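You operate a simulated robot arm through the tools that you are given. There is no shell and no other tool.

You run a simulated two-armed robot. Do the job below in one go: nothing can be reset, and whatever is moved stays where it is left.

JOB
Swap the dock's red thumb drive for the green; dock off meanwhile.
Fine: dock off first, on after; the red drive goes into slot two of the desk stand; drop nothing.

The check looks at the end state, three seconds after you hand in, the way a careful person would. Anything else that was tipped, shoved, dropped, spilled or broken makes it a failure.

ROBOT AND FRAMES
Two 7-joint arms with fingered hands on one trunk that stands fixed in place. Base frame: the origin is at the foot of the trunk, x ahead of it, y to its left, z up. Readings come in mm, rad, newtons and seconds.
The left shoulder is at [200, 135, 880], the right one opposite. Each reaches about 885 mm from its shoulder. Payload 4 kg a hand.
The TCP of each hand is the grasp point between the finger pads, 25 mm short of the fingertips. In the tool frame z runs along the fingers and y along their closing line. The gripper opens to 88 mm; its body begins 29 mm behind the TCP. The gripper is a hand of 4 fingers: y runs from the thumb to the fingers, the wrist lies at [-13, -106, -174] in the tool frame.
Orientation is told as [roll, pitch, yaw] about the base's x, y, z axes, in that order, counted from this pose: with the fingers straight down and the wrist toward the robot, the tool's x, y and z point along [0, 1, 0], [1, 0, 0] and [0, 0, -1] of the base frame.

CONTROLS
- The arms move only by the tool arm_command. It takes "left_moves", "right_moves" or both (then of equal length, played together; a hand with none holds still); each is a list that holds one entry, the list of rows, each a list of 6 numbers: the shift along the base's x, y, z in mm, then the turn, a rotation vector about the base's x, y, z in rad. In form: [[[tx, ty, tz, wx, wy, wz], ...]]. A call has 1 to 20 rows; each row is the pose to reach, as a shift and turn from the pose commanded when the call began. Rows are played at 5 a second. More than 50 mm and 0.15 rad between two rows, and nothing of the call is played. Where a pose cannot be reached the arm comes as near as it can. A force on the tool above 40 N (or 10 N above the force at the start of the call, whichever is more), or a blocked arm, ends the call early, and 0.2 s more pass. In this call time passes only in rows, and 0.2 s behind the last. The reply holds the time, the measured pose of the TCP, the force on the tool along the base axes, the opening and the grip force, in the units named above and with some noise, with the torque about the TCP (base axes, N m) and any sound that the robot's microphone picked up.
- Cameras (640 x 400 px; columns grow to the right, rows downward): "scene" is now at [144.1, 9.2, 1493]; the picture's right is [0.09, -1.00, 0.00], its down [-0.63, -0.06, -0.77] and it looks along [0.77, 0.07, -0.64] (base axes); focal length 342 px, centre (320, 200). "left" rides on the left gripper at [-64, -83, -98] in its tool frame; the picture's right is [-0.62, -0.37, 0.69], its down [0.71, -0.63, 0.30] and it looks along [0.32, 0.68, 0.65] (tool axes); focal length 265 px, centre (320, 200). "right" rides on the right gripper at [64, -83, -98] in its tool frame; the picture's right is [-0.62, 0.37, -0.69], its down [-0.71, -0.63, 0.30] and it looks along [-0.32, 0.68, 0.65] (tool axes); focal length 265 px, centre (320, 200). There is no depth. A picture from a camera that has moved, and an enlarged one, comes with that camera's place and axes in the base frame and with its lens.
- snapshot(camera): a new picture of that camera. No time passes.
- move_column(by): slides the trunk up (or, below 0, down) by that many mm; the arms and the scene camera ride with it, the base frame stays. It gives what a move gives, with no picture.
- curl_fingers(index, middle, ring, thumb_bend, thumb_turn, hand): sets how far each is bent, from 0 (flat) to 1 (curled in); at 0.3 the hand is open as for a grip, at 0.7 the pads meet at the TCP. One left out holds its place. A second passes; each finger stops where it meets its share of the squeeze, and holds until it gets a number again. It is the only way to open and close the hand. It gives what a move gives, with no picture; readings hold the bend of each and the force on the fingers (four entries, about 0 where the hand has none), thumb and palm. thumb_turn goes from beside the hand (0) to across from the fingers (1), as for a grip.
- pan_tilt(pan, tilt): turns the head with the scene camera to pan (to the left, within 1.693 rad either way) and tilt (down, from -0.506 to 1.204), counted from straight ahead of the robot. It gives what a move gives.
- inspect(camera, box): a new picture of the part [left, top, right, bottom] of that camera's present view, enlarged. No time passes.
- sign_off(): hands the job in; it is judged then, once.

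Nothing tells you positions but the pictures and the camera data. Unless the task says otherwise, let go and move clear before handing in.

The tools are called after "Emit:" as name(argument=value, ...) on one line, values as JSON. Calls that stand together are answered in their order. arm_command: Moves the arms, as the interface text tells. Its arguments: {"type":"object","properties":{"left_moves":{"type":"array","items":{"type":"array","items":{"type":"array","items":{"type":"number"}}}},"right_moves":{"type":"array","items":{"type":"array","items":{"type":"array","items":{"type":"number"}}}}},"required":[]} The other tools are called the same way: move_column (by) moves the trunk up or down; curl_fingers (index, middle, ring, thumb_bend, thumb_turn, hand) moves the fingers one by one; pan_tilt (pan, tilt) turns the head that bears the scene camera; snapshot (camera) takes a picture; inspect (camera, box) takes an enlarged picture of a part of a camera's view; sign_off () hands the job in.

At the start:

```text
time_s: 0.0
left_eef_pos: [498.8, 142.1, 1047.1]
left_tcp_rot: [0.001, 0.001, 0.0]
left_ft_force: [-0.3, 0.4, 0.5]
left_moment: [0.04, -0.02, 0.01]
left_width: 87.4
left_grasp_force: 0.0
left_shape: jaw
left_bend: [0.3, 0.3, 0.3, 0.3, 0.98]
left_finger forces: [0.0, 0.0, 0.0, 0.1, 0.0, 0.0]
right_eef_pos: [509.9, -282.2, 1054.4]
right_tcp_rot: [0.001, 0.0, 0.0]
right_ft_force: [-0.1, -0.3, 0.2]
right_moment: [0.0, 0.01, -0.02]
right_width: 87.4
right_grasp_force: 0.0
right_shape: jaw
right_bend: [0.3, 0.3, 0.3, 0.3, 0.98]
right_finger forces: [0.0, 0.1, 0.0, 0.0, 0.0, 0.1]
trunk travel left (down, up): [-485.0, 285.0]
head pan, tilt (commanded): [0.094, 0.689]
```

scene: 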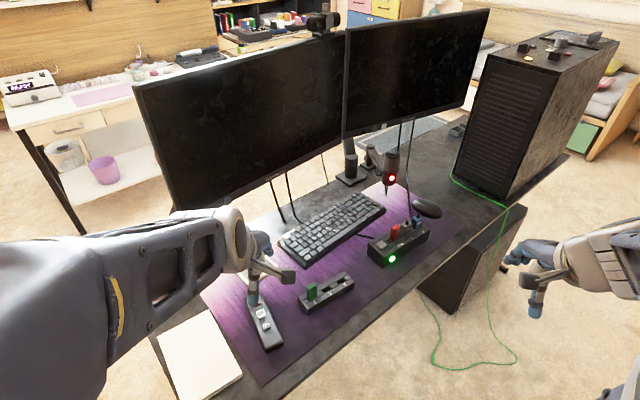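
right: 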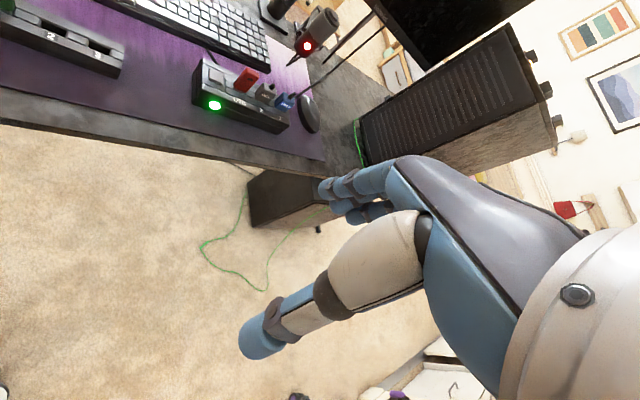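
left: 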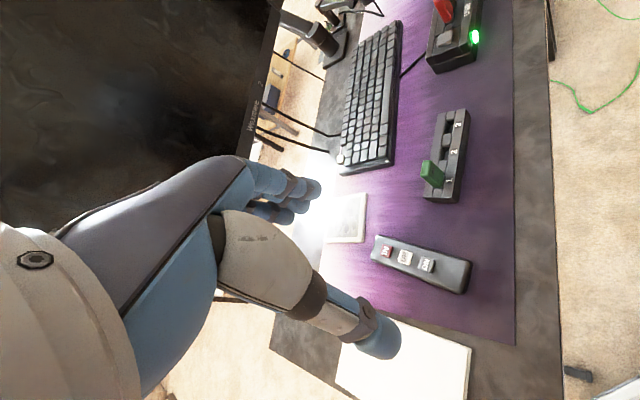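

I see a desk with a dock (green LED, red drive plugged in), a small stand holding the green drive in slot 1, and a control strip with labelled buttons to the left. First I'll take enlarged views to read the labels and find positions.

Emit:
inspect(camera="scene", box=[350, 180, 450, 280])

Emit:
inspect(camera="scene", box=[230, 250, 370, 360])

Emit:
inspect(camera="left", box=[360, 0, 520, 300])

Emit:
inspect(camera="right", box=[180, 30, 330, 150])

Emit:
inspect(camera="left", box=[360, 220, 490, 310])

```text
4.00 times, centred on (400, 230) of scene
camera zoom: at [144.1, 9.2, 1493.0], right [0.09, -1.0, 0.0], down [-0.63, -0.06, -0.77], along [0.77, 0.07, -0.64], focal length 1368 px, centre (0, 80)
```

zoom: 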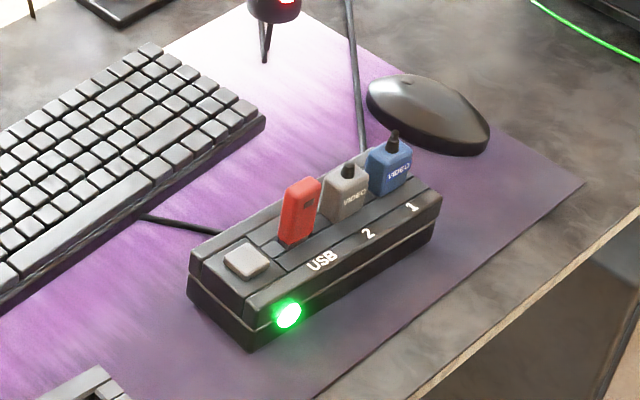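

```text
3.64 times, centred on (300, 305) of scene
camera zoom: at [144.1, 9.2, 1493.0], right [0.09, -1.0, 0.0], down [-0.63, -0.06, -0.77], along [0.77, 0.07, -0.64], focal length 1244 px, centre (393, -182)
```

zoom: 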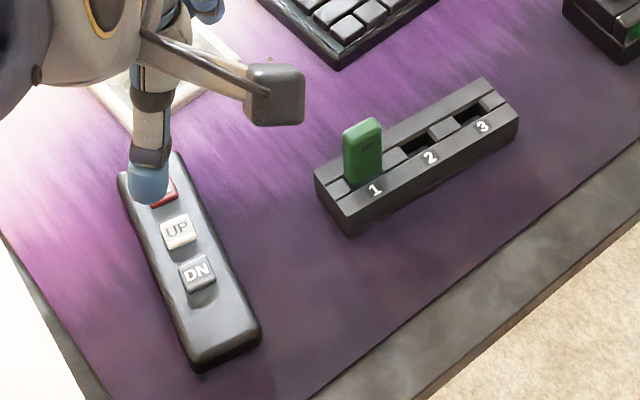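

```text
1.33 times, centred on (440, 150) of left
camera zoom: at [416.2, 78.7, 1144.9], right [-0.37, -0.62, -0.69], down [-0.63, 0.71, -0.3], along [0.68, 0.32, -0.65], focal length 354 px, centre (160, 267)
```

zoom: 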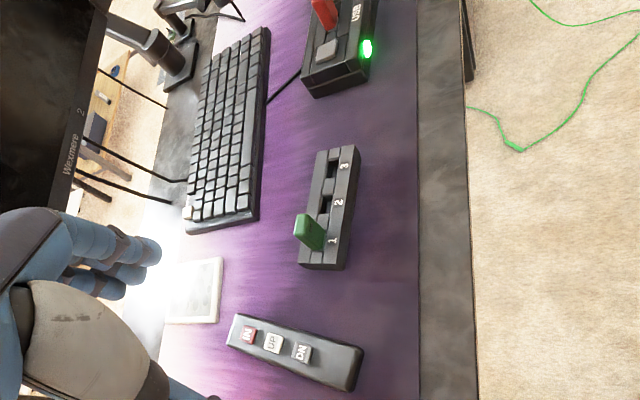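

```text
3.33 times, centred on (255, 90) of right
camera zoom: at [425.6, -218.2, 1153.2], right [0.37, -0.62, 0.69], down [-0.63, -0.71, -0.3], along [0.68, -0.32, -0.65], focal length 885 px, centre (537, 567)
```

zoom: 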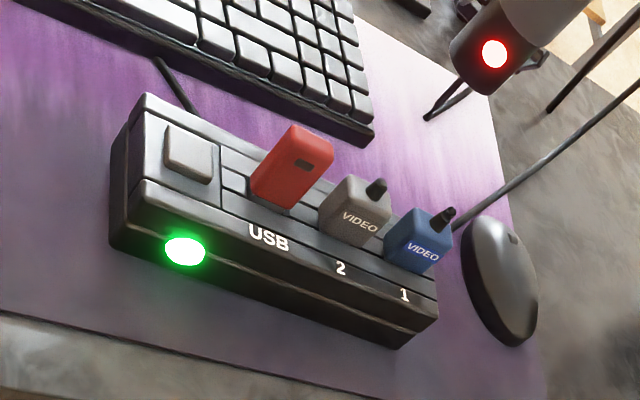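

```text
4.44 times, centred on (425, 265) of left
camera zoom: at [416.2, 78.7, 1144.9], right [-0.37, -0.62, -0.69], down [-0.63, 0.71, -0.3], along [0.68, 0.32, -0.65], focal length 1180 px, centre (-147, -89)
```

zoom: 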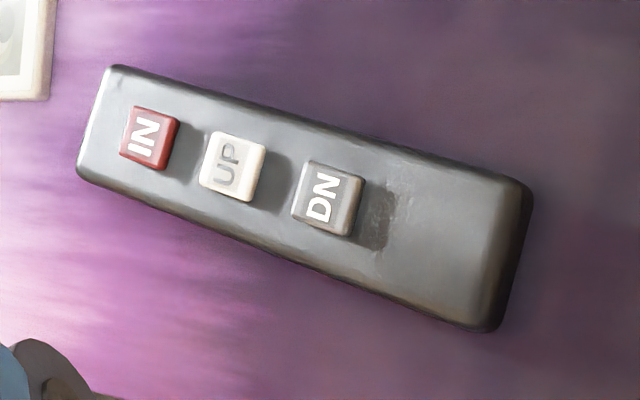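

The dock lies at roughly [840, -130, 790] with its power button (grey square) near [811, -100, 790]. The stand with the green drive is near [650, 75]. I'll bring the right hand camera closer for a better look before touching anything.

Emit:
arm_command(right_moves=[[[20, 20, -10, 0, 0, 0], [45, 45, -25, 0, 0, 0], [70, 70, -40, 0, 0, 0], [95, 95, -55, 0, 0, 0], [120, 120, -75, 0, 0, 0], [145, 145, -95, 0, 0, 0], [165, 165, -115, 0, 0, 0], [180, 175, -135, 0, 0, 0]]])

```text
time_s: 1.8
left_eef_pos: [498.6, 142.0, 1045.8]
left_tcp_rot: [0.001, -0.001, -0.002]
left_ft_force: [0.0, -0.4, -0.4]
left_moment: [0.01, -0.01, 0.01]
left_width: 87.7
left_grasp_force: 0.1
left_shape: jaw
left_bend: [0.3, 0.3, 0.3, 0.3, 0.98]
left_finger forces: [0.0, 0.1, 0.1, 0.0, 0.0, 0.0]
right_eef_pos: [690.1, -107.4, 917.4]
right_tcp_rot: [0.0, 0.001, 0.001]
right_ft_force: [-0.9, 0.7, 0.0]
right_moment: [0.0, -0.03, -0.01]
right_width: 87.6
right_grasp_force: 0.0
right_shape: jaw
right_bend: [0.3, 0.3, 0.3, 0.3, 0.98]
right_finger forces: [0.0, 0.0, 0.0, 0.0, 0.0, 0.0]
trunk travel left (down, up): [-485.0, 285.0]
head pan, tilt (commanded): [0.094, 0.689]
```

The right hand now hovers in front of the dock. I'll take pictures to examine the drive and button geometry.

Emit:
snapshot(camera="right")

Emit:
snapshot(camera="scene")

Emit:
snapshot(camera="left")

```text
taken
camera right: at [605.1, -43.9, 1017.4], right [0.37, -0.62, 0.69], down [-0.63, -0.71, -0.3], along [0.68, -0.32, -0.65], focal length 265 px, centre (320, 200)
```

right: 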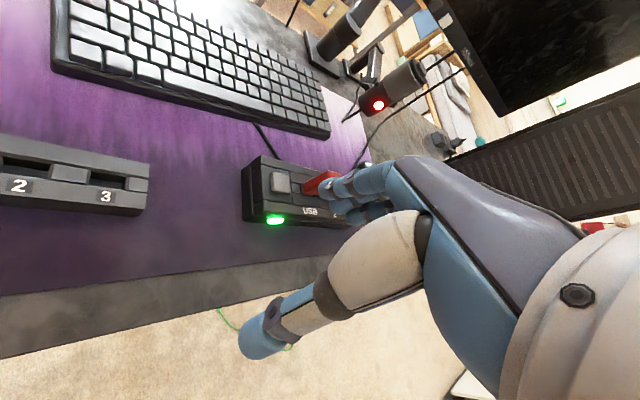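

```text
taken
camera scene: at [143.9, 9.1, 1493.1], right [0.09, -1.0, 0.0], down [-0.63, -0.06, -0.77], along [0.77, 0.07, -0.64], focal length 342 px, centre (320, 200)
```

scene: 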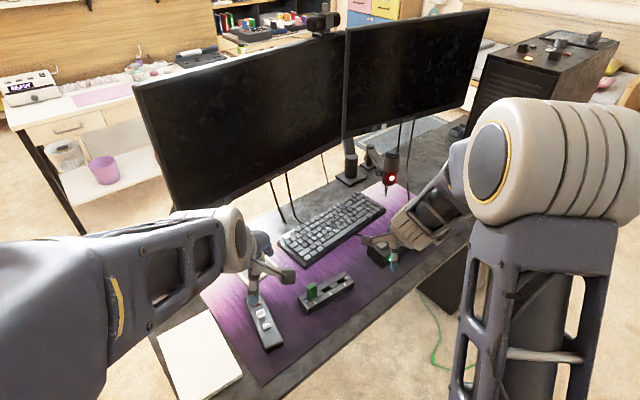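

```text
taken
camera left: at [416.1, 78.6, 1145.0], right [-0.37, -0.62, -0.69], down [-0.63, 0.71, -0.3], along [0.68, 0.32, -0.65], focal length 265 px, centre (320, 200)
```

left: 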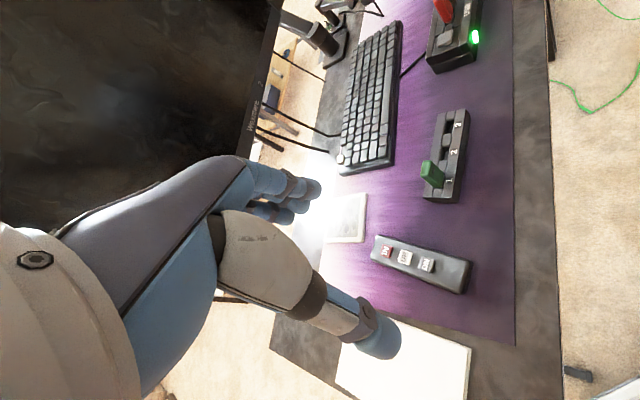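

Emit:
inspect(camera="scene", box=[290, 265, 360, 315])

Emit:
inspect(camera="left", box=[410, 0, 500, 80])

Emit:
inspect(camera="left", box=[400, 100, 480, 210])

Emit:
inspect(camera="right", box=[220, 130, 380, 240])

Emit:
inspect(camera="scene", box=[340, 200, 460, 280])

```text
8.00 times, centred on (325, 290) of scene
camera zoom: at [143.9, 9.1, 1493.1], right [0.09, -1.0, 0.0], down [-0.63, -0.06, -0.77], along [0.77, 0.07, -0.64], focal length 2736 px, centre (280, -520)
```

zoom: 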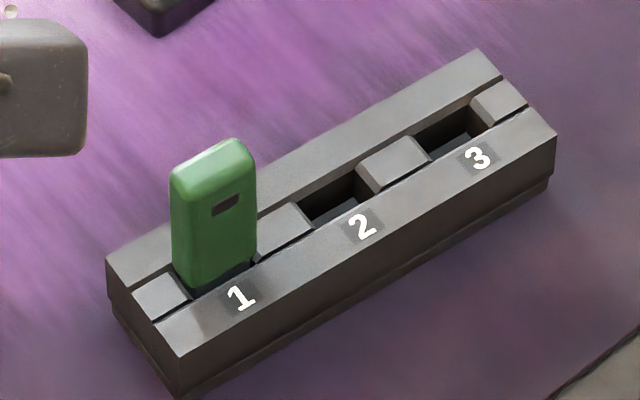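

```text
5.00 times, centred on (455, 40) of left
camera zoom: at [416.1, 78.6, 1145.0], right [-0.37, -0.62, -0.69], down [-0.63, 0.71, -0.3], along [0.68, 0.32, -0.65], focal length 1327 px, centre (-355, 1000)
```

zoom: 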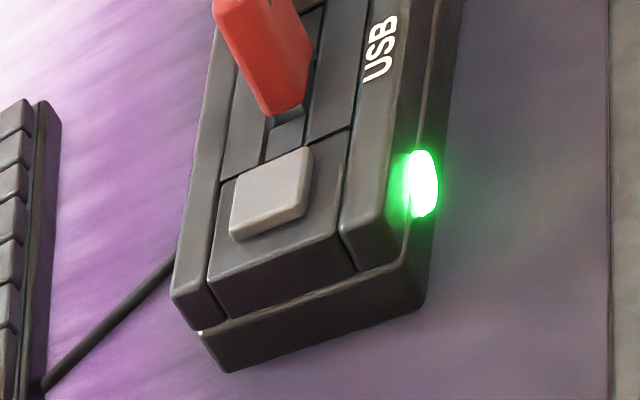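

```text
3.64 times, centred on (440, 155) of left
camera zoom: at [416.1, 78.6, 1145.0], right [-0.37, -0.62, -0.69], down [-0.63, 0.71, -0.3], along [0.68, 0.32, -0.65], focal length 965 px, centre (-116, 364)
```

zoom: 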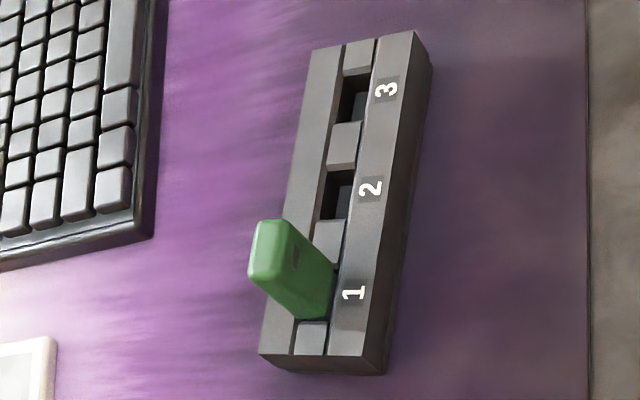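

```text
3.64 times, centred on (300, 185) of right
camera zoom: at [605.1, -43.9, 1017.4], right [0.37, -0.62, 0.69], down [-0.63, -0.71, -0.3], along [0.68, -0.32, -0.65], focal length 965 px, centre (393, 254)
```

zoom: 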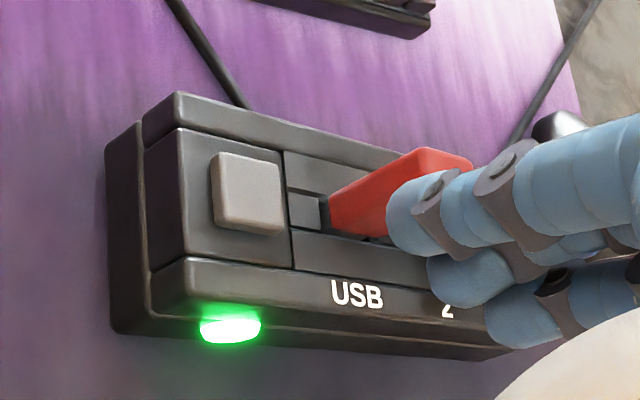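

```text
5.00 times, centred on (400, 240) of scene
camera zoom: at [143.9, 9.1, 1493.1], right [0.09, -1.0, 0.0], down [-0.63, -0.06, -0.77], along [0.77, 0.07, -0.64], focal length 1710 px, centre (-80, 0)
```

zoom: 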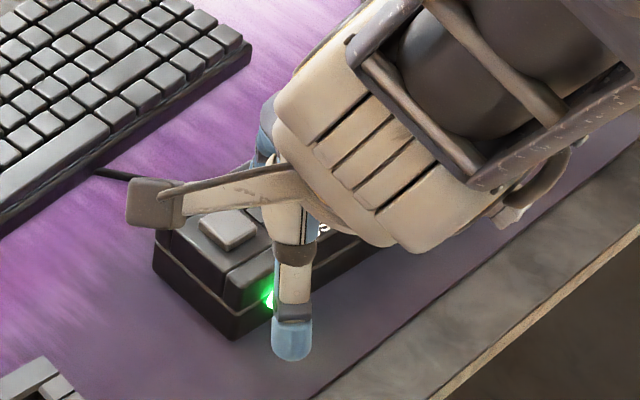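

Both drives have their broad faces parallel to the long axis of the dock and stand, so I'll pinch across that axis. I'll move the right hand out of the scene camera's view, then raise the column to get a second scene view for exact triangulation.

Emit:
arm_command(right_moves=[[[-25, -25, 20, 0, 0, 0], [-50, -50, 40, 0, 0, 0], [-80, -80, 55, 0, 0, 0], [-110, -110, 70, 0, 0, 0], [-140, -140, 85, 0, 0, 0], [-165, -170, 100, 0, 0, 0]]])

```text
time_s: 3.2
left_eef_pos: [498.3, 142.0, 1045.1]
left_tcp_rot: [0.001, -0.001, -0.001]
left_ft_force: [0.0, 0.2, -0.4]
left_moment: [-0.02, 0.04, -0.04]
left_width: 87.6
left_grasp_force: 0.0
left_shape: jaw
left_bend: [0.3, 0.3, 0.3, 0.3, 0.98]
left_finger forces: [0.0, 0.0, 0.0, 0.1, 0.0, 0.0]
right_eef_pos: [536.2, -246.9, 1017.4]
right_tcp_rot: [0.021, 0.01, 0.068]
right_ft_force: [-1.6, -5.3, 0.3]
right_moment: [0.37, -0.16, 0.06]
right_width: 87.5
right_grasp_force: 0.1
right_shape: jaw
right_bend: [0.3, 0.3, 0.3, 0.3, 0.98]
right_finger forces: [0.0, 0.0, 0.1, 0.1, 0.1, 0.0]
right hand out of reach, approached as far as the arm can: row 6
trunk travel left (down, up): [-485.0, 285.0]
head pan, tilt (commanded): [0.094, 0.689]
```

The last row was reported as out of reach and shows a small side force, so I'll look at what the right arm is doing before going on.

Emit:
snapshot(camera="scene")

Emit:
snapshot(camera="right")

```text
taken
camera scene: at [144.2, 9.9, 1493.0], right [0.09, -1.0, 0.0], down [-0.63, -0.06, -0.77], along [0.77, 0.07, -0.64], focal length 342 px, centre (320, 200)
```

scene: 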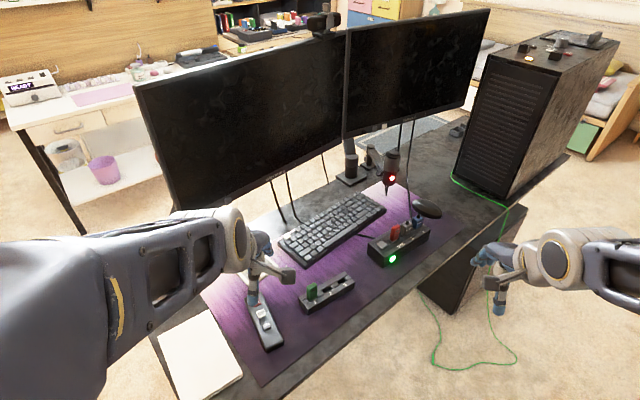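

```text
taken
camera right: at [447.3, -189.9, 1118.2], right [0.42, -0.61, 0.68], down [-0.58, -0.75, -0.31], along [0.7, -0.26, -0.67], focal length 265 px, centre (320, 200)
```

right: 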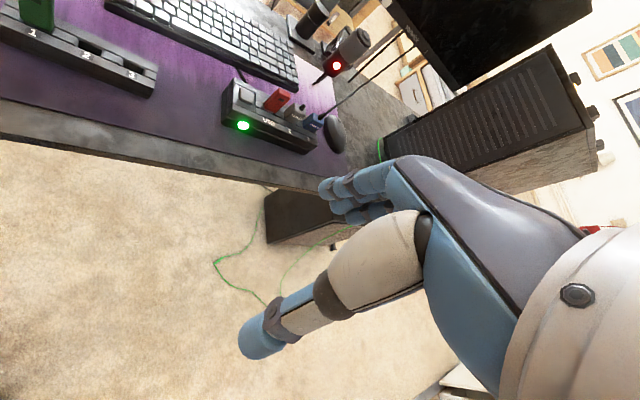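

The right arm is in free air with nothing touching it; the elbow just swung out. Now I'll raise the column for the second scene view, taking zoomed pictures before and after.

Emit:
inspect(camera="scene", box=[360, 205, 440, 275])

Emit:
inspect(camera="scene", box=[290, 265, 360, 315])

```text
5.71 times, centred on (400, 240) of scene
camera zoom: at [144.2, 9.9, 1493.0], right [0.09, -1.0, 0.0], down [-0.63, -0.06, -0.77], along [0.77, 0.07, -0.64], focal length 1954 px, centre (-137, -29)
```

zoom: 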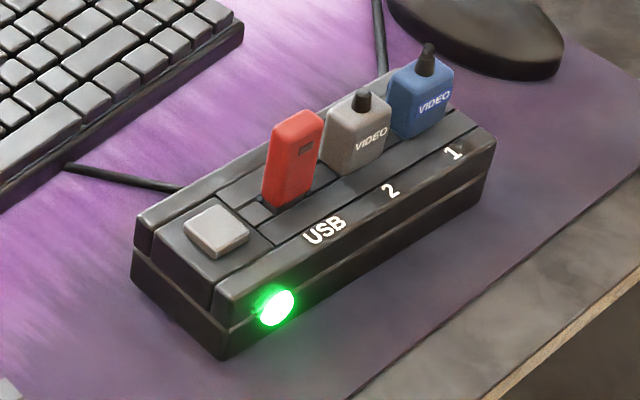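

```text
8.00 times, centred on (325, 290) of scene
camera zoom: at [144.2, 9.9, 1493.0], right [0.09, -1.0, 0.0], down [-0.63, -0.06, -0.77], along [0.77, 0.07, -0.64], focal length 2736 px, centre (280, -520)
```

zoom: 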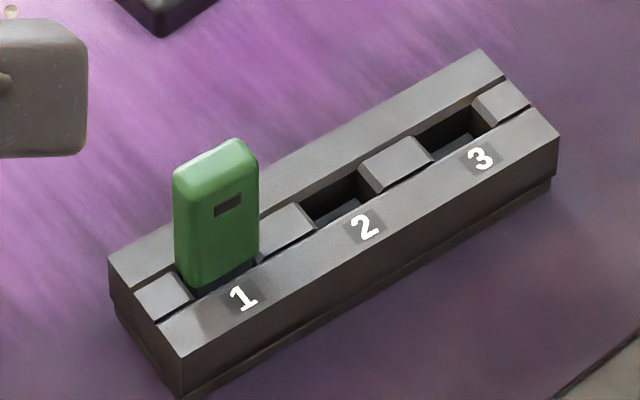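

Emit:
move_column(by=200)

Emit:
snapshot(camera="scene")

```text
time_s: 5.4
left_eef_pos: [499.2, 142.0, 1245.3]
left_tcp_rot: [0.001, 0.001, -0.001]
left_ft_force: [-0.2, -0.5, 0.3]
left_moment: [-0.01, -0.01, 0.02]
left_width: 87.8
left_grasp_force: 0.1
left_shape: jaw
left_bend: [0.3, 0.3, 0.3, 0.3, 0.98]
left_finger forces: [0.1, 0.0, 0.0, 0.0, 0.1, 0.0]
right_eef_pos: [527.5, -270.5, 1217.6]
right_tcp_rot: [0.008, 0.007, 0.009]
right_ft_force: [-0.7, 0.3, 0.1]
right_moment: [0.01, -0.04, 0.0]
right_width: 87.8
right_grasp_force: 0.0
right_shape: jaw
right_bend: [0.3, 0.3, 0.3, 0.3, 0.98]
right_finger forces: [0.1, 0.0, 0.0, 0.1, 0.0, 0.1]
trunk travel left (down, up): [-685.0, 85.0]
head pan, tilt (commanded): [0.094, 0.689]
```

```text
taken
camera scene: at [144.1, 9.2, 1693.0], right [0.09, -1.0, 0.0], down [-0.63, -0.06, -0.77], along [0.77, 0.07, -0.64], focal length 342 px, centre (320, 200)
```

scene: 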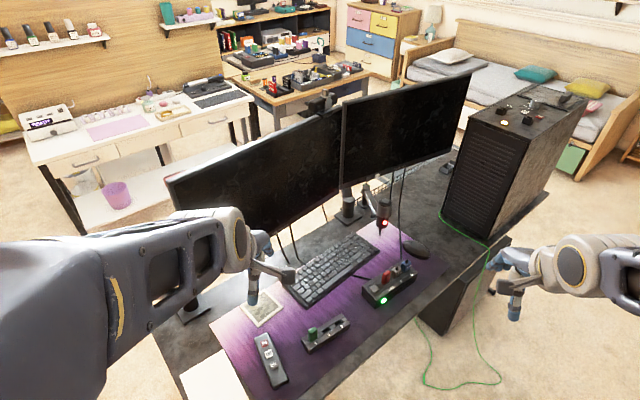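

Emit:
inspect(camera="scene", box=[350, 250, 430, 310])

Emit:
inspect(camera="scene", box=[290, 305, 360, 355])

```text
6.67 times, centred on (390, 280) of scene
camera zoom: at [144.1, 9.2, 1693.0], right [0.09, -1.0, 0.0], down [-0.63, -0.06, -0.77], along [0.77, 0.07, -0.64], focal length 2280 px, centre (-147, -333)
```

zoom: 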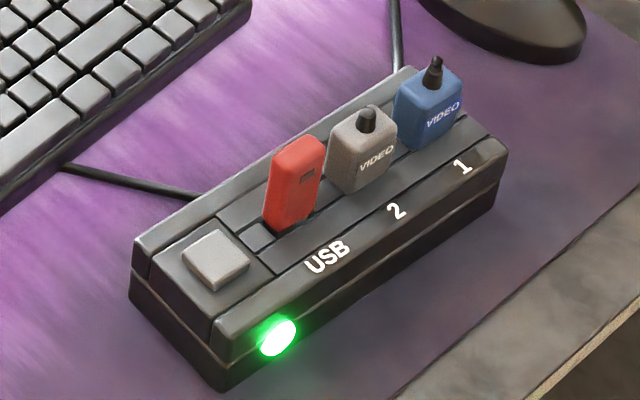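

```text
8.00 times, centred on (325, 330) of scene
camera zoom: at [144.1, 9.2, 1693.0], right [0.09, -1.0, 0.0], down [-0.63, -0.06, -0.77], along [0.77, 0.07, -0.64], focal length 2736 px, centre (280, -840)
```

zoom: 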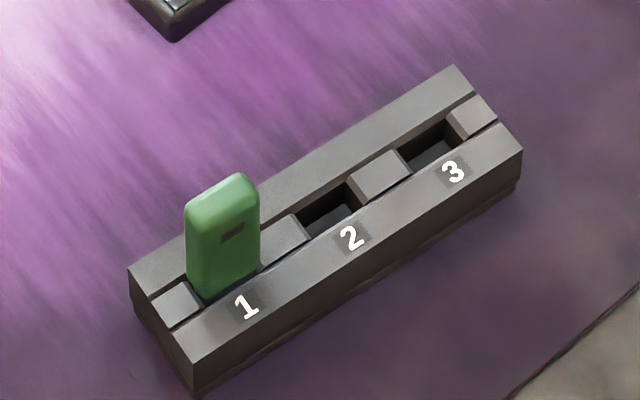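

Now I take tighter zooms from this height, so that I can match features precisely against a second height.

Emit:
inspect(camera="scene", box=[366, 264, 398, 284])

Emit:
inspect(camera="scene", box=[376, 264, 408, 284])

Emit:
inspect(camera="scene", box=[298, 322, 330, 342])

Emit:
inspect(camera="scene", box=[316, 314, 348, 334])

```text
16.00 times, centred on (382, 274) of scene
camera zoom: at [144.1, 9.2, 1693.0], right [0.09, -1.0, 0.0], down [-0.63, -0.06, -0.77], along [0.77, 0.07, -0.64], focal length 5472 px, centre (-672, -984)
```

zoom: 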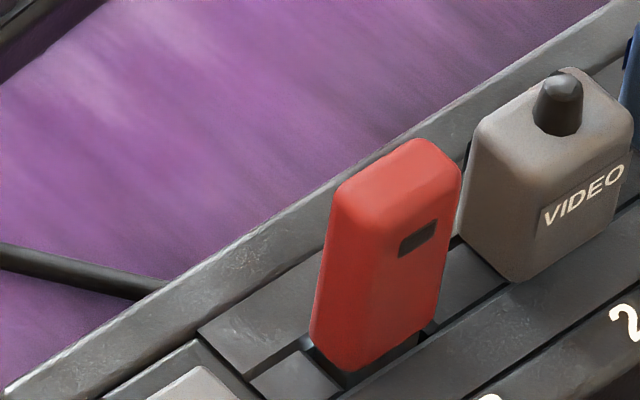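

```text
16.00 times, centred on (392, 274) of scene
camera zoom: at [144.1, 9.2, 1693.0], right [0.09, -1.0, 0.0], down [-0.63, -0.06, -0.77], along [0.77, 0.07, -0.64], focal length 5472 px, centre (-832, -984)
```

zoom: 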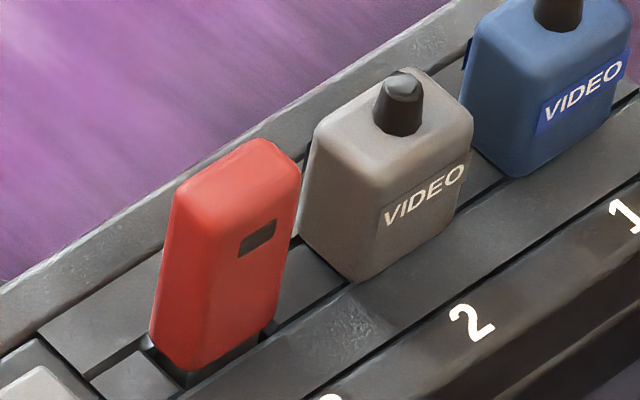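

```text
16.00 times, centred on (314, 332) of scene
camera zoom: at [144.1, 9.2, 1693.0], right [0.09, -1.0, 0.0], down [-0.63, -0.06, -0.77], along [0.77, 0.07, -0.64], focal length 5472 px, centre (416, -1912)
```

zoom: 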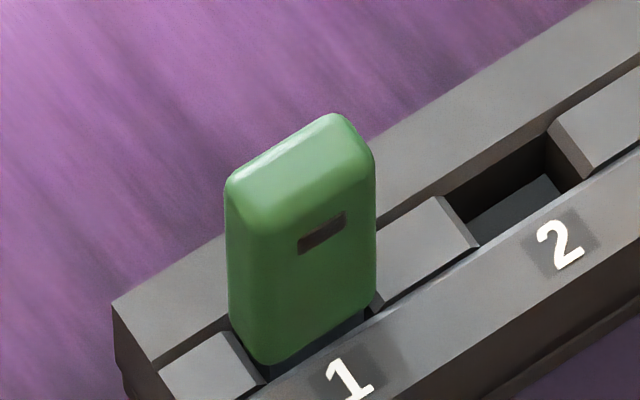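

```text
16.00 times, centred on (332, 324) of scene
camera zoom: at [144.1, 9.2, 1693.0], right [0.09, -1.0, 0.0], down [-0.63, -0.06, -0.77], along [0.77, 0.07, -0.64], focal length 5472 px, centre (128, -1784)
```

zoom: 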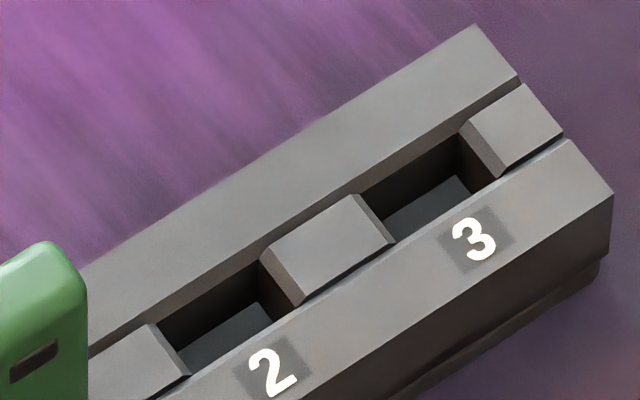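

The zoom is sharp. Now I lower the column by 300 mm for a long-baseline second view; both hands stay well above the desk.

Emit:
move_column(by=-300)

Emit:
snapshot(camera="scene")

```text
time_s: 8.4
left_eef_pos: [498.7, 143.1, 945.4]
left_tcp_rot: [-0.001, 0.0, 0.001]
left_ft_force: [-0.5, -0.4, 0.7]
left_moment: [-0.04, 0.0, 0.0]
left_width: 87.9
left_grasp_force: 0.1
left_shape: jaw
left_bend: [0.3, 0.3, 0.3, 0.3, 0.98]
left_finger forces: [0.0, 0.0, 0.1, 0.0, 0.1, 0.1]
right_eef_pos: [528.8, -269.5, 916.5]
right_tcp_rot: [0.008, 0.007, 0.008]
right_ft_force: [0.2, 0.2, 0.5]
right_moment: [-0.01, -0.03, 0.02]
right_width: 87.9
right_grasp_force: 0.1
right_shape: jaw
right_bend: [0.3, 0.3, 0.3, 0.3, 0.98]
right_finger forces: [0.0, 0.0, 0.1, 0.0, 0.0, 0.1]
trunk travel left (down, up): [-385.0, 385.0]
head pan, tilt (commanded): [0.094, 0.689]
```

```text
taken
camera scene: at [144.1, 9.2, 1393.1], right [0.09, -1.0, 0.0], down [-0.63, -0.06, -0.77], along [0.77, 0.07, -0.64], focal length 342 px, centre (320, 200)
```

scene: 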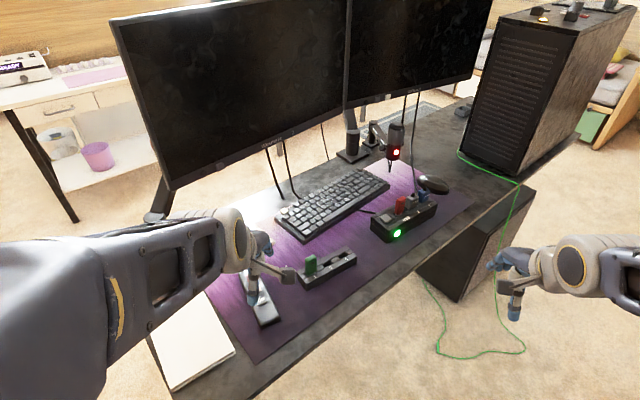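

Emit:
inspect(camera="scene", box=[384, 194, 416, 214])

Emit:
inspect(camera="scene", box=[370, 206, 402, 226])

Emit:
inspect(camera="scene", box=[296, 254, 328, 274])

Emit:
inspect(camera="scene", box=[326, 246, 358, 266])

```text
16.00 times, centred on (400, 204) of scene
camera zoom: at [144.1, 9.2, 1393.1], right [0.09, -1.0, 0.0], down [-0.63, -0.06, -0.77], along [0.77, 0.07, -0.64], focal length 5472 px, centre (-960, 136)
```

zoom: 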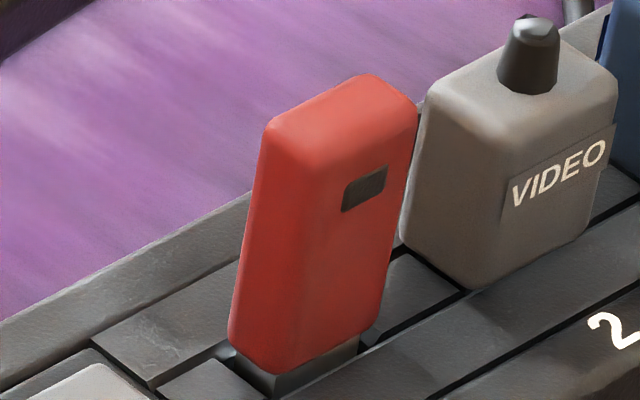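

```text
16.00 times, centred on (386, 216) of scene
camera zoom: at [144.1, 9.2, 1393.1], right [0.09, -1.0, 0.0], down [-0.63, -0.06, -0.77], along [0.77, 0.07, -0.64], focal length 5472 px, centre (-736, -56)
```

zoom: 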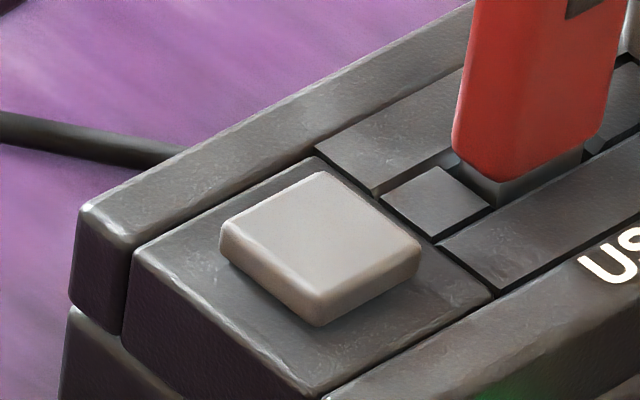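

```text
16.00 times, centred on (312, 264) of scene
camera zoom: at [144.1, 9.2, 1393.1], right [0.09, -1.0, 0.0], down [-0.63, -0.06, -0.77], along [0.77, 0.07, -0.64], focal length 5472 px, centre (448, -824)
```

zoom: 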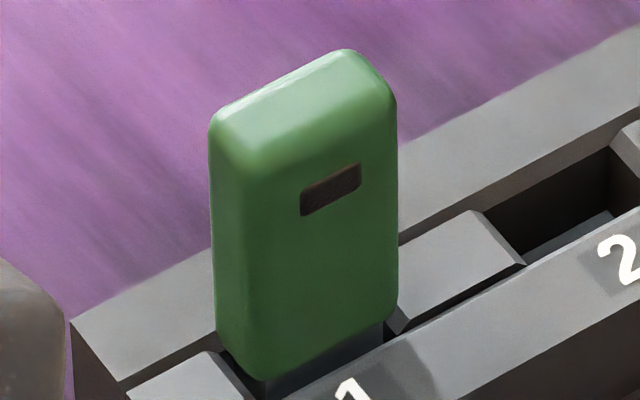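

```text
16.00 times, centred on (342, 256) of scene
camera zoom: at [144.1, 9.2, 1393.1], right [0.09, -1.0, 0.0], down [-0.63, -0.06, -0.77], along [0.77, 0.07, -0.64], focal length 5472 px, centre (-32, -696)
```

zoom: 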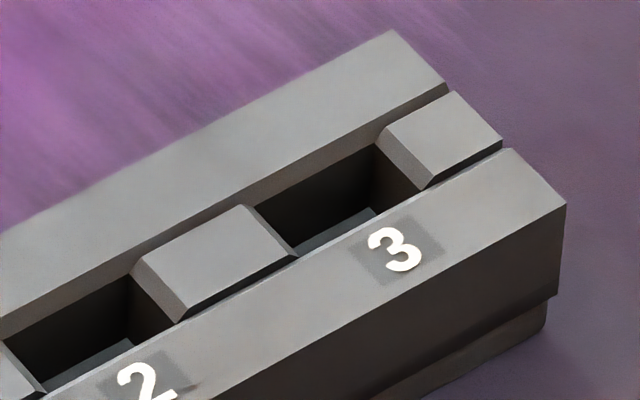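

Triangulation gives, with the long axis at -49.9° in the base frame:

| Item | Position (mm) |
|---|---|
| Stand top | z ≈ 763 |
| Green drive centre | [641, 76], top z ≈ 815 |
| Stand slot 2 centre | [671, 40] |
| Red drive centre | [843, -136], top z ≈ 837 |
| Dock top | z ≈ 786 |
| Power button | [815, -100], top z ≈ 790 |

Next I raise the column and test the finger shapes in free air.

Emit:
move_column(by=200)

Emit:
curl_fingers(hand="right", index=1.0, ring=1.0, middle=0.3, thumb_bend=0.3)

Emit:
snapshot(camera="right")

Emit:
inspect(camera="scene", box=[460, 220, 640, 340])

```text
time_s: 10.5
left_eef_pos: [497.5, 142.0, 1145.2]
left_tcp_rot: [0.0, 0.0, 0.001]
left_ft_force: [0.3, -0.4, 0.0]
left_moment: [0.0, 0.03, 0.0]
left_width: 87.4
left_grasp_force: 0.0
left_shape: jaw
left_bend: [0.3, 0.3, 0.3, 0.3, 0.98]
left_finger forces: [0.0, 0.0, 0.0, 0.0, 0.0, 0.0]
right_eef_pos: [527.9, -271.0, 1116.6]
right_tcp_rot: [0.009, 0.008, 0.009]
right_ft_force: [-1.2, -0.9, 0.4]
right_moment: [0.01, 0.01, -0.01]
right_width: 88.0
right_grasp_force: 0.1
right_shape: jaw
right_bend: [0.3, 0.3, 0.3, 0.3, 0.98]
right_finger forces: [0.1, 0.0, 0.0, 0.0, 0.1, 0.0]
trunk travel left (down, up): [-585.0, 185.0]
head pan, tilt (commanded): [0.094, 0.689]
```

```text
time_s: 11.5
left_eef_pos: [499.5, 143.1, 1145.9]
left_tcp_rot: [0.0, -0.002, 0.0]
left_ft_force: [-0.1, -0.3, 0.5]
left_moment: [0.01, -0.03, 0.0]
left_width: 87.8
left_grasp_force: 0.2
left_shape: jaw
left_bend: [0.3, 0.3, 0.3, 0.3, 0.98]
left_finger forces: [0.1, 0.1, 0.0, 0.1, 0.0, 0.0]
right_eef_pos: [527.5, -270.7, 1117.6]
right_tcp_rot: [0.008, 0.007, 0.008]
right_ft_force: [-0.2, 0.0, 0.1]
right_moment: [0.01, 0.03, -0.01]
right_width: 52.7
right_grasp_force: 0.1
right_shape: fingers
right_bend: [1.0, 0.3, 1.0, 0.3, 0.98]
right_finger forces: [0.0, 0.1, 0.0, 0.0, 0.0, 0.0]
trunk travel left (down, up): [-585.0, 185.0]
head pan, tilt (commanded): [0.094, 0.689]
```

```text
taken
camera right: at [442.5, -207.8, 1217.0], right [0.38, -0.62, 0.69], down [-0.63, -0.72, -0.31], along [0.68, -0.31, -0.66], focal length 265 px, centre (320, 200)
```

right: 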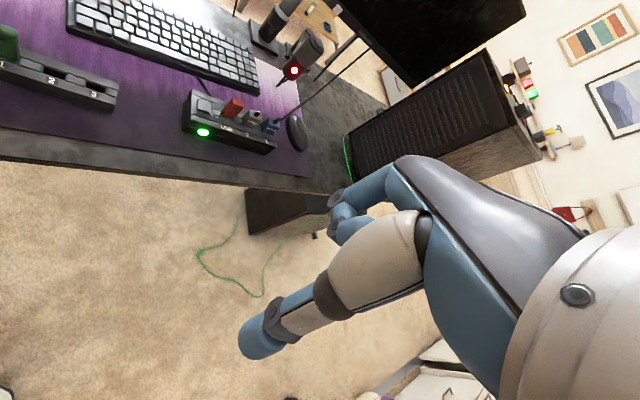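

```text
3.33 times, centred on (550, 280) of scene
camera zoom: at [144.1, 9.2, 1593.0], right [0.09, -1.0, 0.0], down [-0.63, -0.06, -0.77], along [0.77, 0.07, -0.64], focal length 1140 px, centre (-447, -67)
```

zoom: 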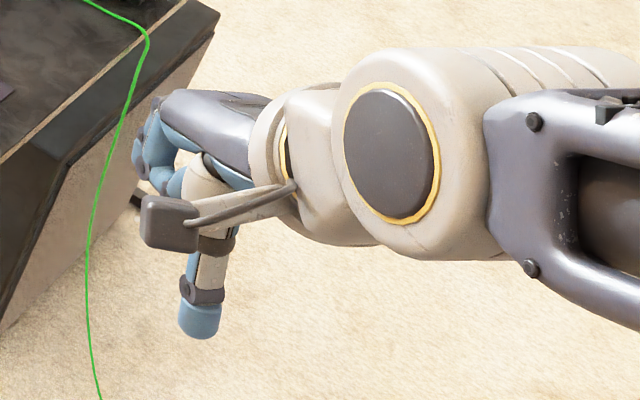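

Curled index and ring leave the middle finger and thumb as a clean pinch. I'll swing the left hand aside and turn it, so that its camera becomes a side view over the stand and dock.

Emit:
arm_command(left_moves=[[[5, 25, 0, 0, 0, -0.12], [12, 50, -5, 0, 0, -0.24], [20, 75, -10, 0, 0, -0.36], [28, 100, -20, 0, 0, -0.48], [36, 120, -30, 0, 0, -0.6], [44, 140, -40, 0, 0, -0.72], [52, 155, -50, 0, 0, -0.84], [60, 165, -60, 0, 0, -0.95]]])

Emit:
snapshot(camera="left")

```text
time_s: 13.3
left_eef_pos: [558.9, 307.2, 1084.5]
left_tcp_rot: [-0.001, 0.002, -0.952]
left_ft_force: [0.2, 0.6, 0.8]
left_moment: [0.03, -0.02, -0.02]
left_width: 87.4
left_grasp_force: 0.1
left_shape: jaw
left_bend: [0.3, 0.3, 0.3, 0.3, 0.98]
left_finger forces: [0.0, 0.1, 0.1, 0.0, 0.1, 0.0]
right_eef_pos: [526.8, -269.9, 1117.3]
right_tcp_rot: [0.008, 0.006, 0.009]
right_ft_force: [0.9, 0.5, 0.6]
right_moment: [0.01, 0.0, -0.01]
right_width: 53.0
right_grasp_force: 0.0
right_shape: fingers
right_bend: [1.0, 0.3, 1.0, 0.3, 0.98]
right_finger forces: [0.0, 0.1, 0.0, 0.0, 0.0, 0.1]
trunk travel left (down, up): [-585.0, 185.0]
head pan, tilt (commanded): [0.094, 0.689]
```

```text
taken
camera left: at [459.0, 339.1, 1184.5], right [-0.72, -0.06, -0.69], down [0.22, 0.93, -0.3], along [0.66, -0.37, -0.65], focal length 265 px, centre (320, 200)
```

left: 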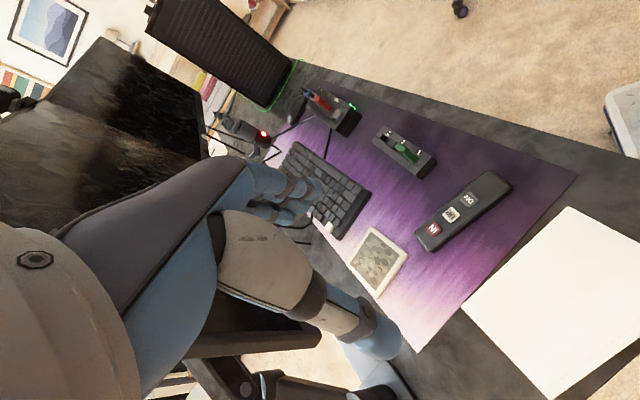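

Now I bring the right hand over the dock, turned to match its axis (+0.70 rad yaw), staying well above everything.

Emit:
arm_command(right_moves=[[[25, 15, 0, 0, 0, 0.06], [50, 30, 0, 0, 0, 0.12], [75, 45, -10, 0, 0, 0.18], [100, 60, -20, 0, 0, 0.24], [125, 75, -35, 0, 0, 0.3], [150, 90, -50, 0, 0, 0.36], [175, 105, -70, 0, 0, 0.42], [200, 120, -90, 0, 0, 0.48], [225, 135, -110, 0, 0, 0.54], [250, 150, -130, 0, 0, 0.6], [270, 160, -150, 0, 0, 0.65], [288, 170, -165, 0, 0, 0.7]]])

Emit:
snapshot(camera="left")

Emit:
snapshot(camera="scene")

Emit:
snapshot(camera="right")

```text
time_s: 15.9
left_eef_pos: [559.5, 306.2, 1086.2]
left_tcp_rot: [0.0, 0.0, -0.949]
left_ft_force: [0.1, 0.5, 0.3]
left_moment: [0.0, 0.01, -0.01]
left_width: 87.6
left_grasp_force: 0.1
left_shape: jaw
left_bend: [0.3, 0.3, 0.3, 0.3, 0.98]
left_finger forces: [0.0, 0.1, 0.0, 0.0, 0.0, 0.0]
right_eef_pos: [815.3, -99.9, 952.8]
right_tcp_rot: [0.008, 0.007, 0.711]
right_ft_force: [1.1, 0.5, 0.2]
right_moment: [0.01, 0.0, -0.01]
right_width: 52.7
right_grasp_force: 0.1
right_shape: fingers
right_bend: [1.0, 0.3, 1.0, 0.3, 0.98]
right_finger forces: [0.1, 0.1, 0.0, 0.0, 0.0, 0.1]
trunk travel left (down, up): [-585.0, 185.0]
head pan, tilt (commanded): [0.094, 0.689]
```

```text
taken
camera left: at [458.9, 338.8, 1184.8], right [-0.72, -0.06, -0.69], down [0.21, 0.93, -0.3], along [0.66, -0.37, -0.65], focal length 265 px, centre (320, 200)
```

left: 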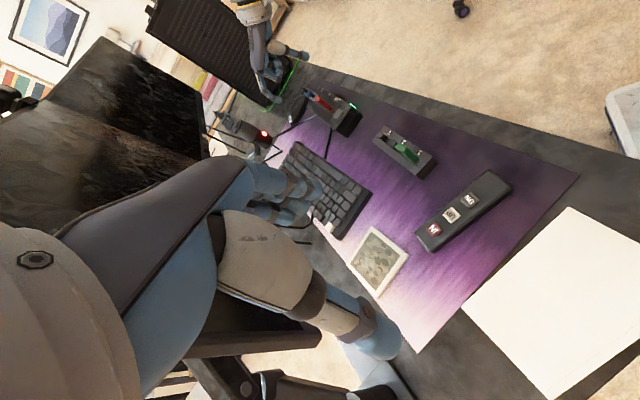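

```text
taken
camera scene: at [143.9, 9.2, 1593.1], right [0.09, -1.0, 0.0], down [-0.63, -0.06, -0.77], along [0.77, 0.07, -0.64], focal length 342 px, centre (320, 200)
```

scene: 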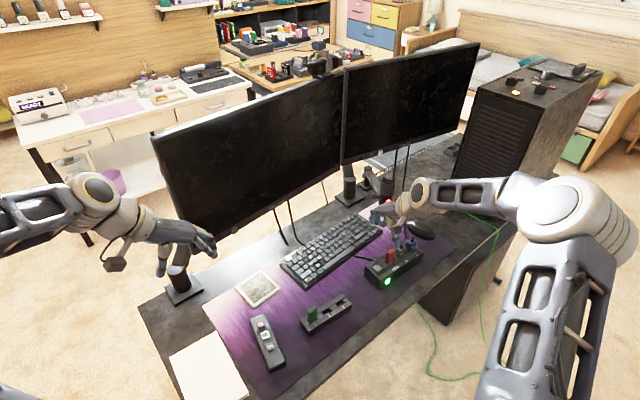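

```text
taken
camera right: at [709.4, -105.8, 1052.5], right [0.69, -0.23, 0.68], down [-0.02, -0.95, -0.31], along [0.72, 0.2, -0.66], focal length 265 px, centre (320, 200)
```

right: 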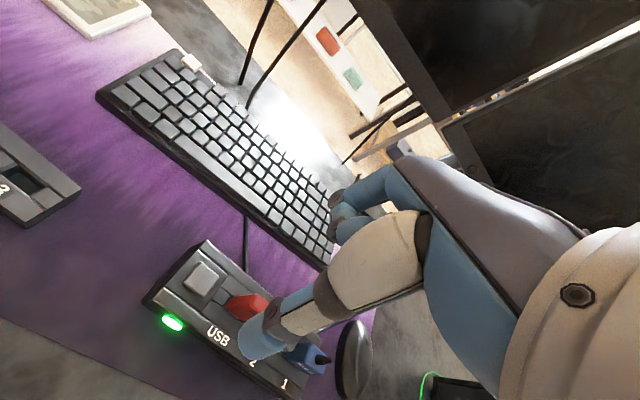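

Emit:
inspect(camera="scene", box=[350, 185, 446, 245])

Emit:
inspect(camera="left", box=[225, 10, 385, 140])

```text
6.67 times, centred on (398, 215) of scene
camera zoom: at [143.9, 9.2, 1593.1], right [0.09, -1.0, 0.0], down [-0.63, -0.06, -0.77], along [0.77, 0.07, -0.64], focal length 2280 px, centre (-200, 100)
```

zoom: 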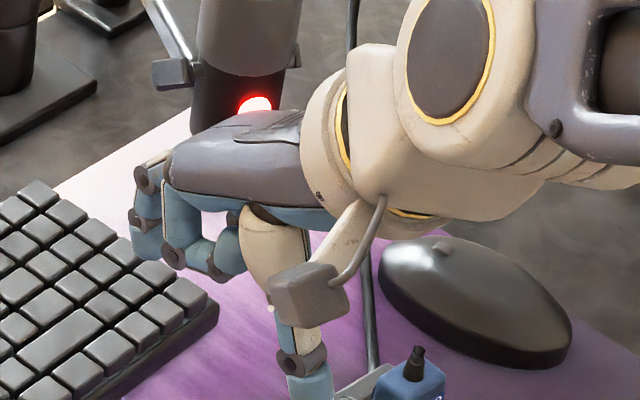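

```text
3.08 times, centred on (305, 75) of left
camera zoom: at [458.9, 338.8, 1184.8], right [-0.72, -0.06, -0.69], down [0.21, 0.93, -0.3], along [0.66, -0.37, -0.65], focal length 817 px, centre (366, 585)
```

zoom: 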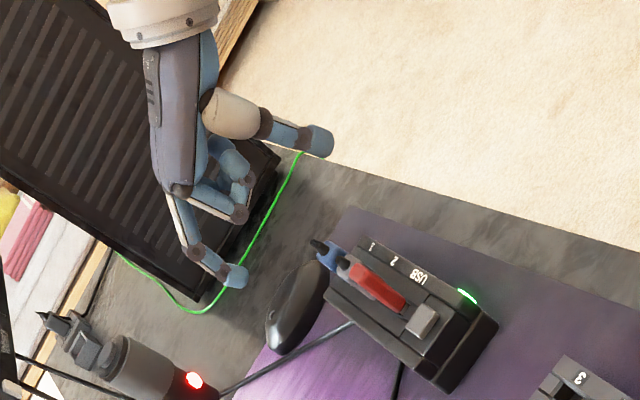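

The side view shows the hand well: the open tips sit about 20 mm beyond the TCP and the curled fingers stay above TCP level. Now I close the middle finger and thumb into a poking tip for the button and check its shape.

Emit:
curl_fingers(hand="right", middle=0.7, thumb_bend=0.7)

Emit:
inspect(camera="left", box=[225, 10, 385, 140])

Emit:
snapshot(camera="right")

Emit:
inspect(camera="scene", box=[350, 195, 446, 275])

```text
time_s: 16.9
left_eef_pos: [557.9, 308.5, 1085.9]
left_tcp_rot: [0.0, -0.001, -0.95]
left_ft_force: [-0.9, -0.4, -0.2]
left_moment: [0.04, 0.03, 0.02]
left_width: 87.4
left_grasp_force: 0.0
left_shape: jaw
left_bend: [0.3, 0.3, 0.3, 0.3, 0.98]
left_finger forces: [0.0, 0.0, 0.0, 0.1, 0.1, 0.1]
right_eef_pos: [814.5, -99.6, 953.3]
right_tcp_rot: [0.008, 0.006, 0.708]
right_ft_force: [0.2, 0.4, -0.8]
right_moment: [0.01, 0.02, 0.01]
right_width: 36.7
right_grasp_force: 0.3
right_shape: fingers
right_bend: [1.0, 0.7, 1.0, 0.7, 0.98]
right_finger forces: [0.0, 0.0, 0.1, 0.0, 0.0, 0.0]
trunk travel left (down, up): [-585.0, 185.0]
head pan, tilt (commanded): [0.094, 0.689]
```

```text
3.08 times, centred on (305, 75) of left
camera zoom: at [459.0, 338.8, 1184.7], right [-0.72, -0.06, -0.69], down [0.21, 0.93, -0.3], along [0.66, -0.37, -0.65], focal length 817 px, centre (366, 585)
```

zoom: 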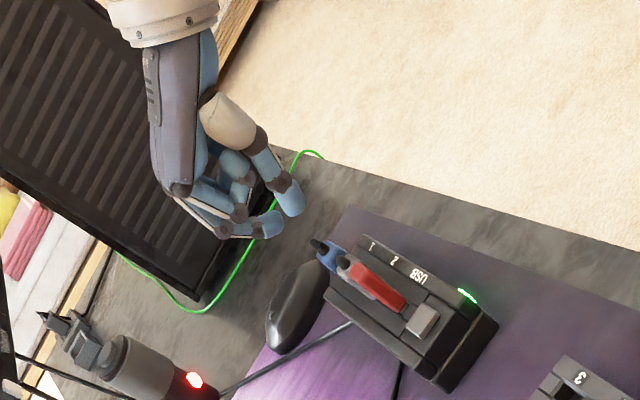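

```text
taken
camera right: at [709.3, -105.8, 1052.8], right [0.69, -0.23, 0.68], down [-0.02, -0.95, -0.31], along [0.72, 0.2, -0.66], focal length 265 px, centre (320, 200)
```

right: 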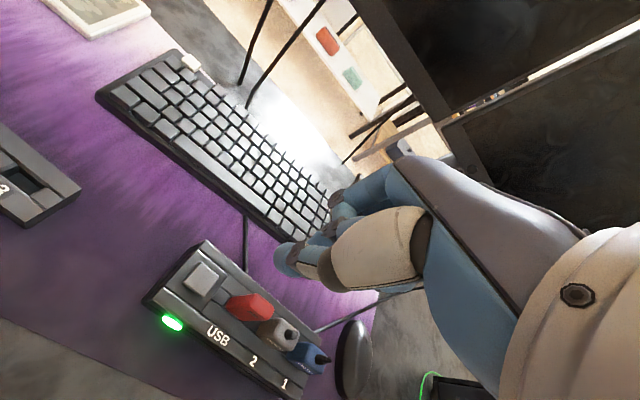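

```text
5.00 times, centred on (398, 235) of scene
camera zoom: at [144.2, 9.2, 1593.0], right [0.09, -1.0, 0.0], down [-0.63, -0.06, -0.77], along [0.77, 0.07, -0.64], focal length 1710 px, centre (-70, 25)
```

zoom: 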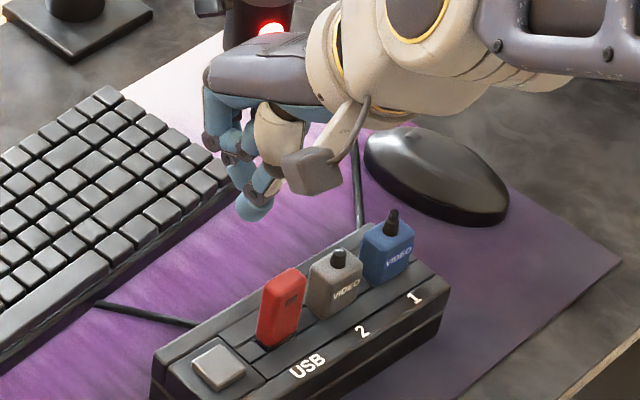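

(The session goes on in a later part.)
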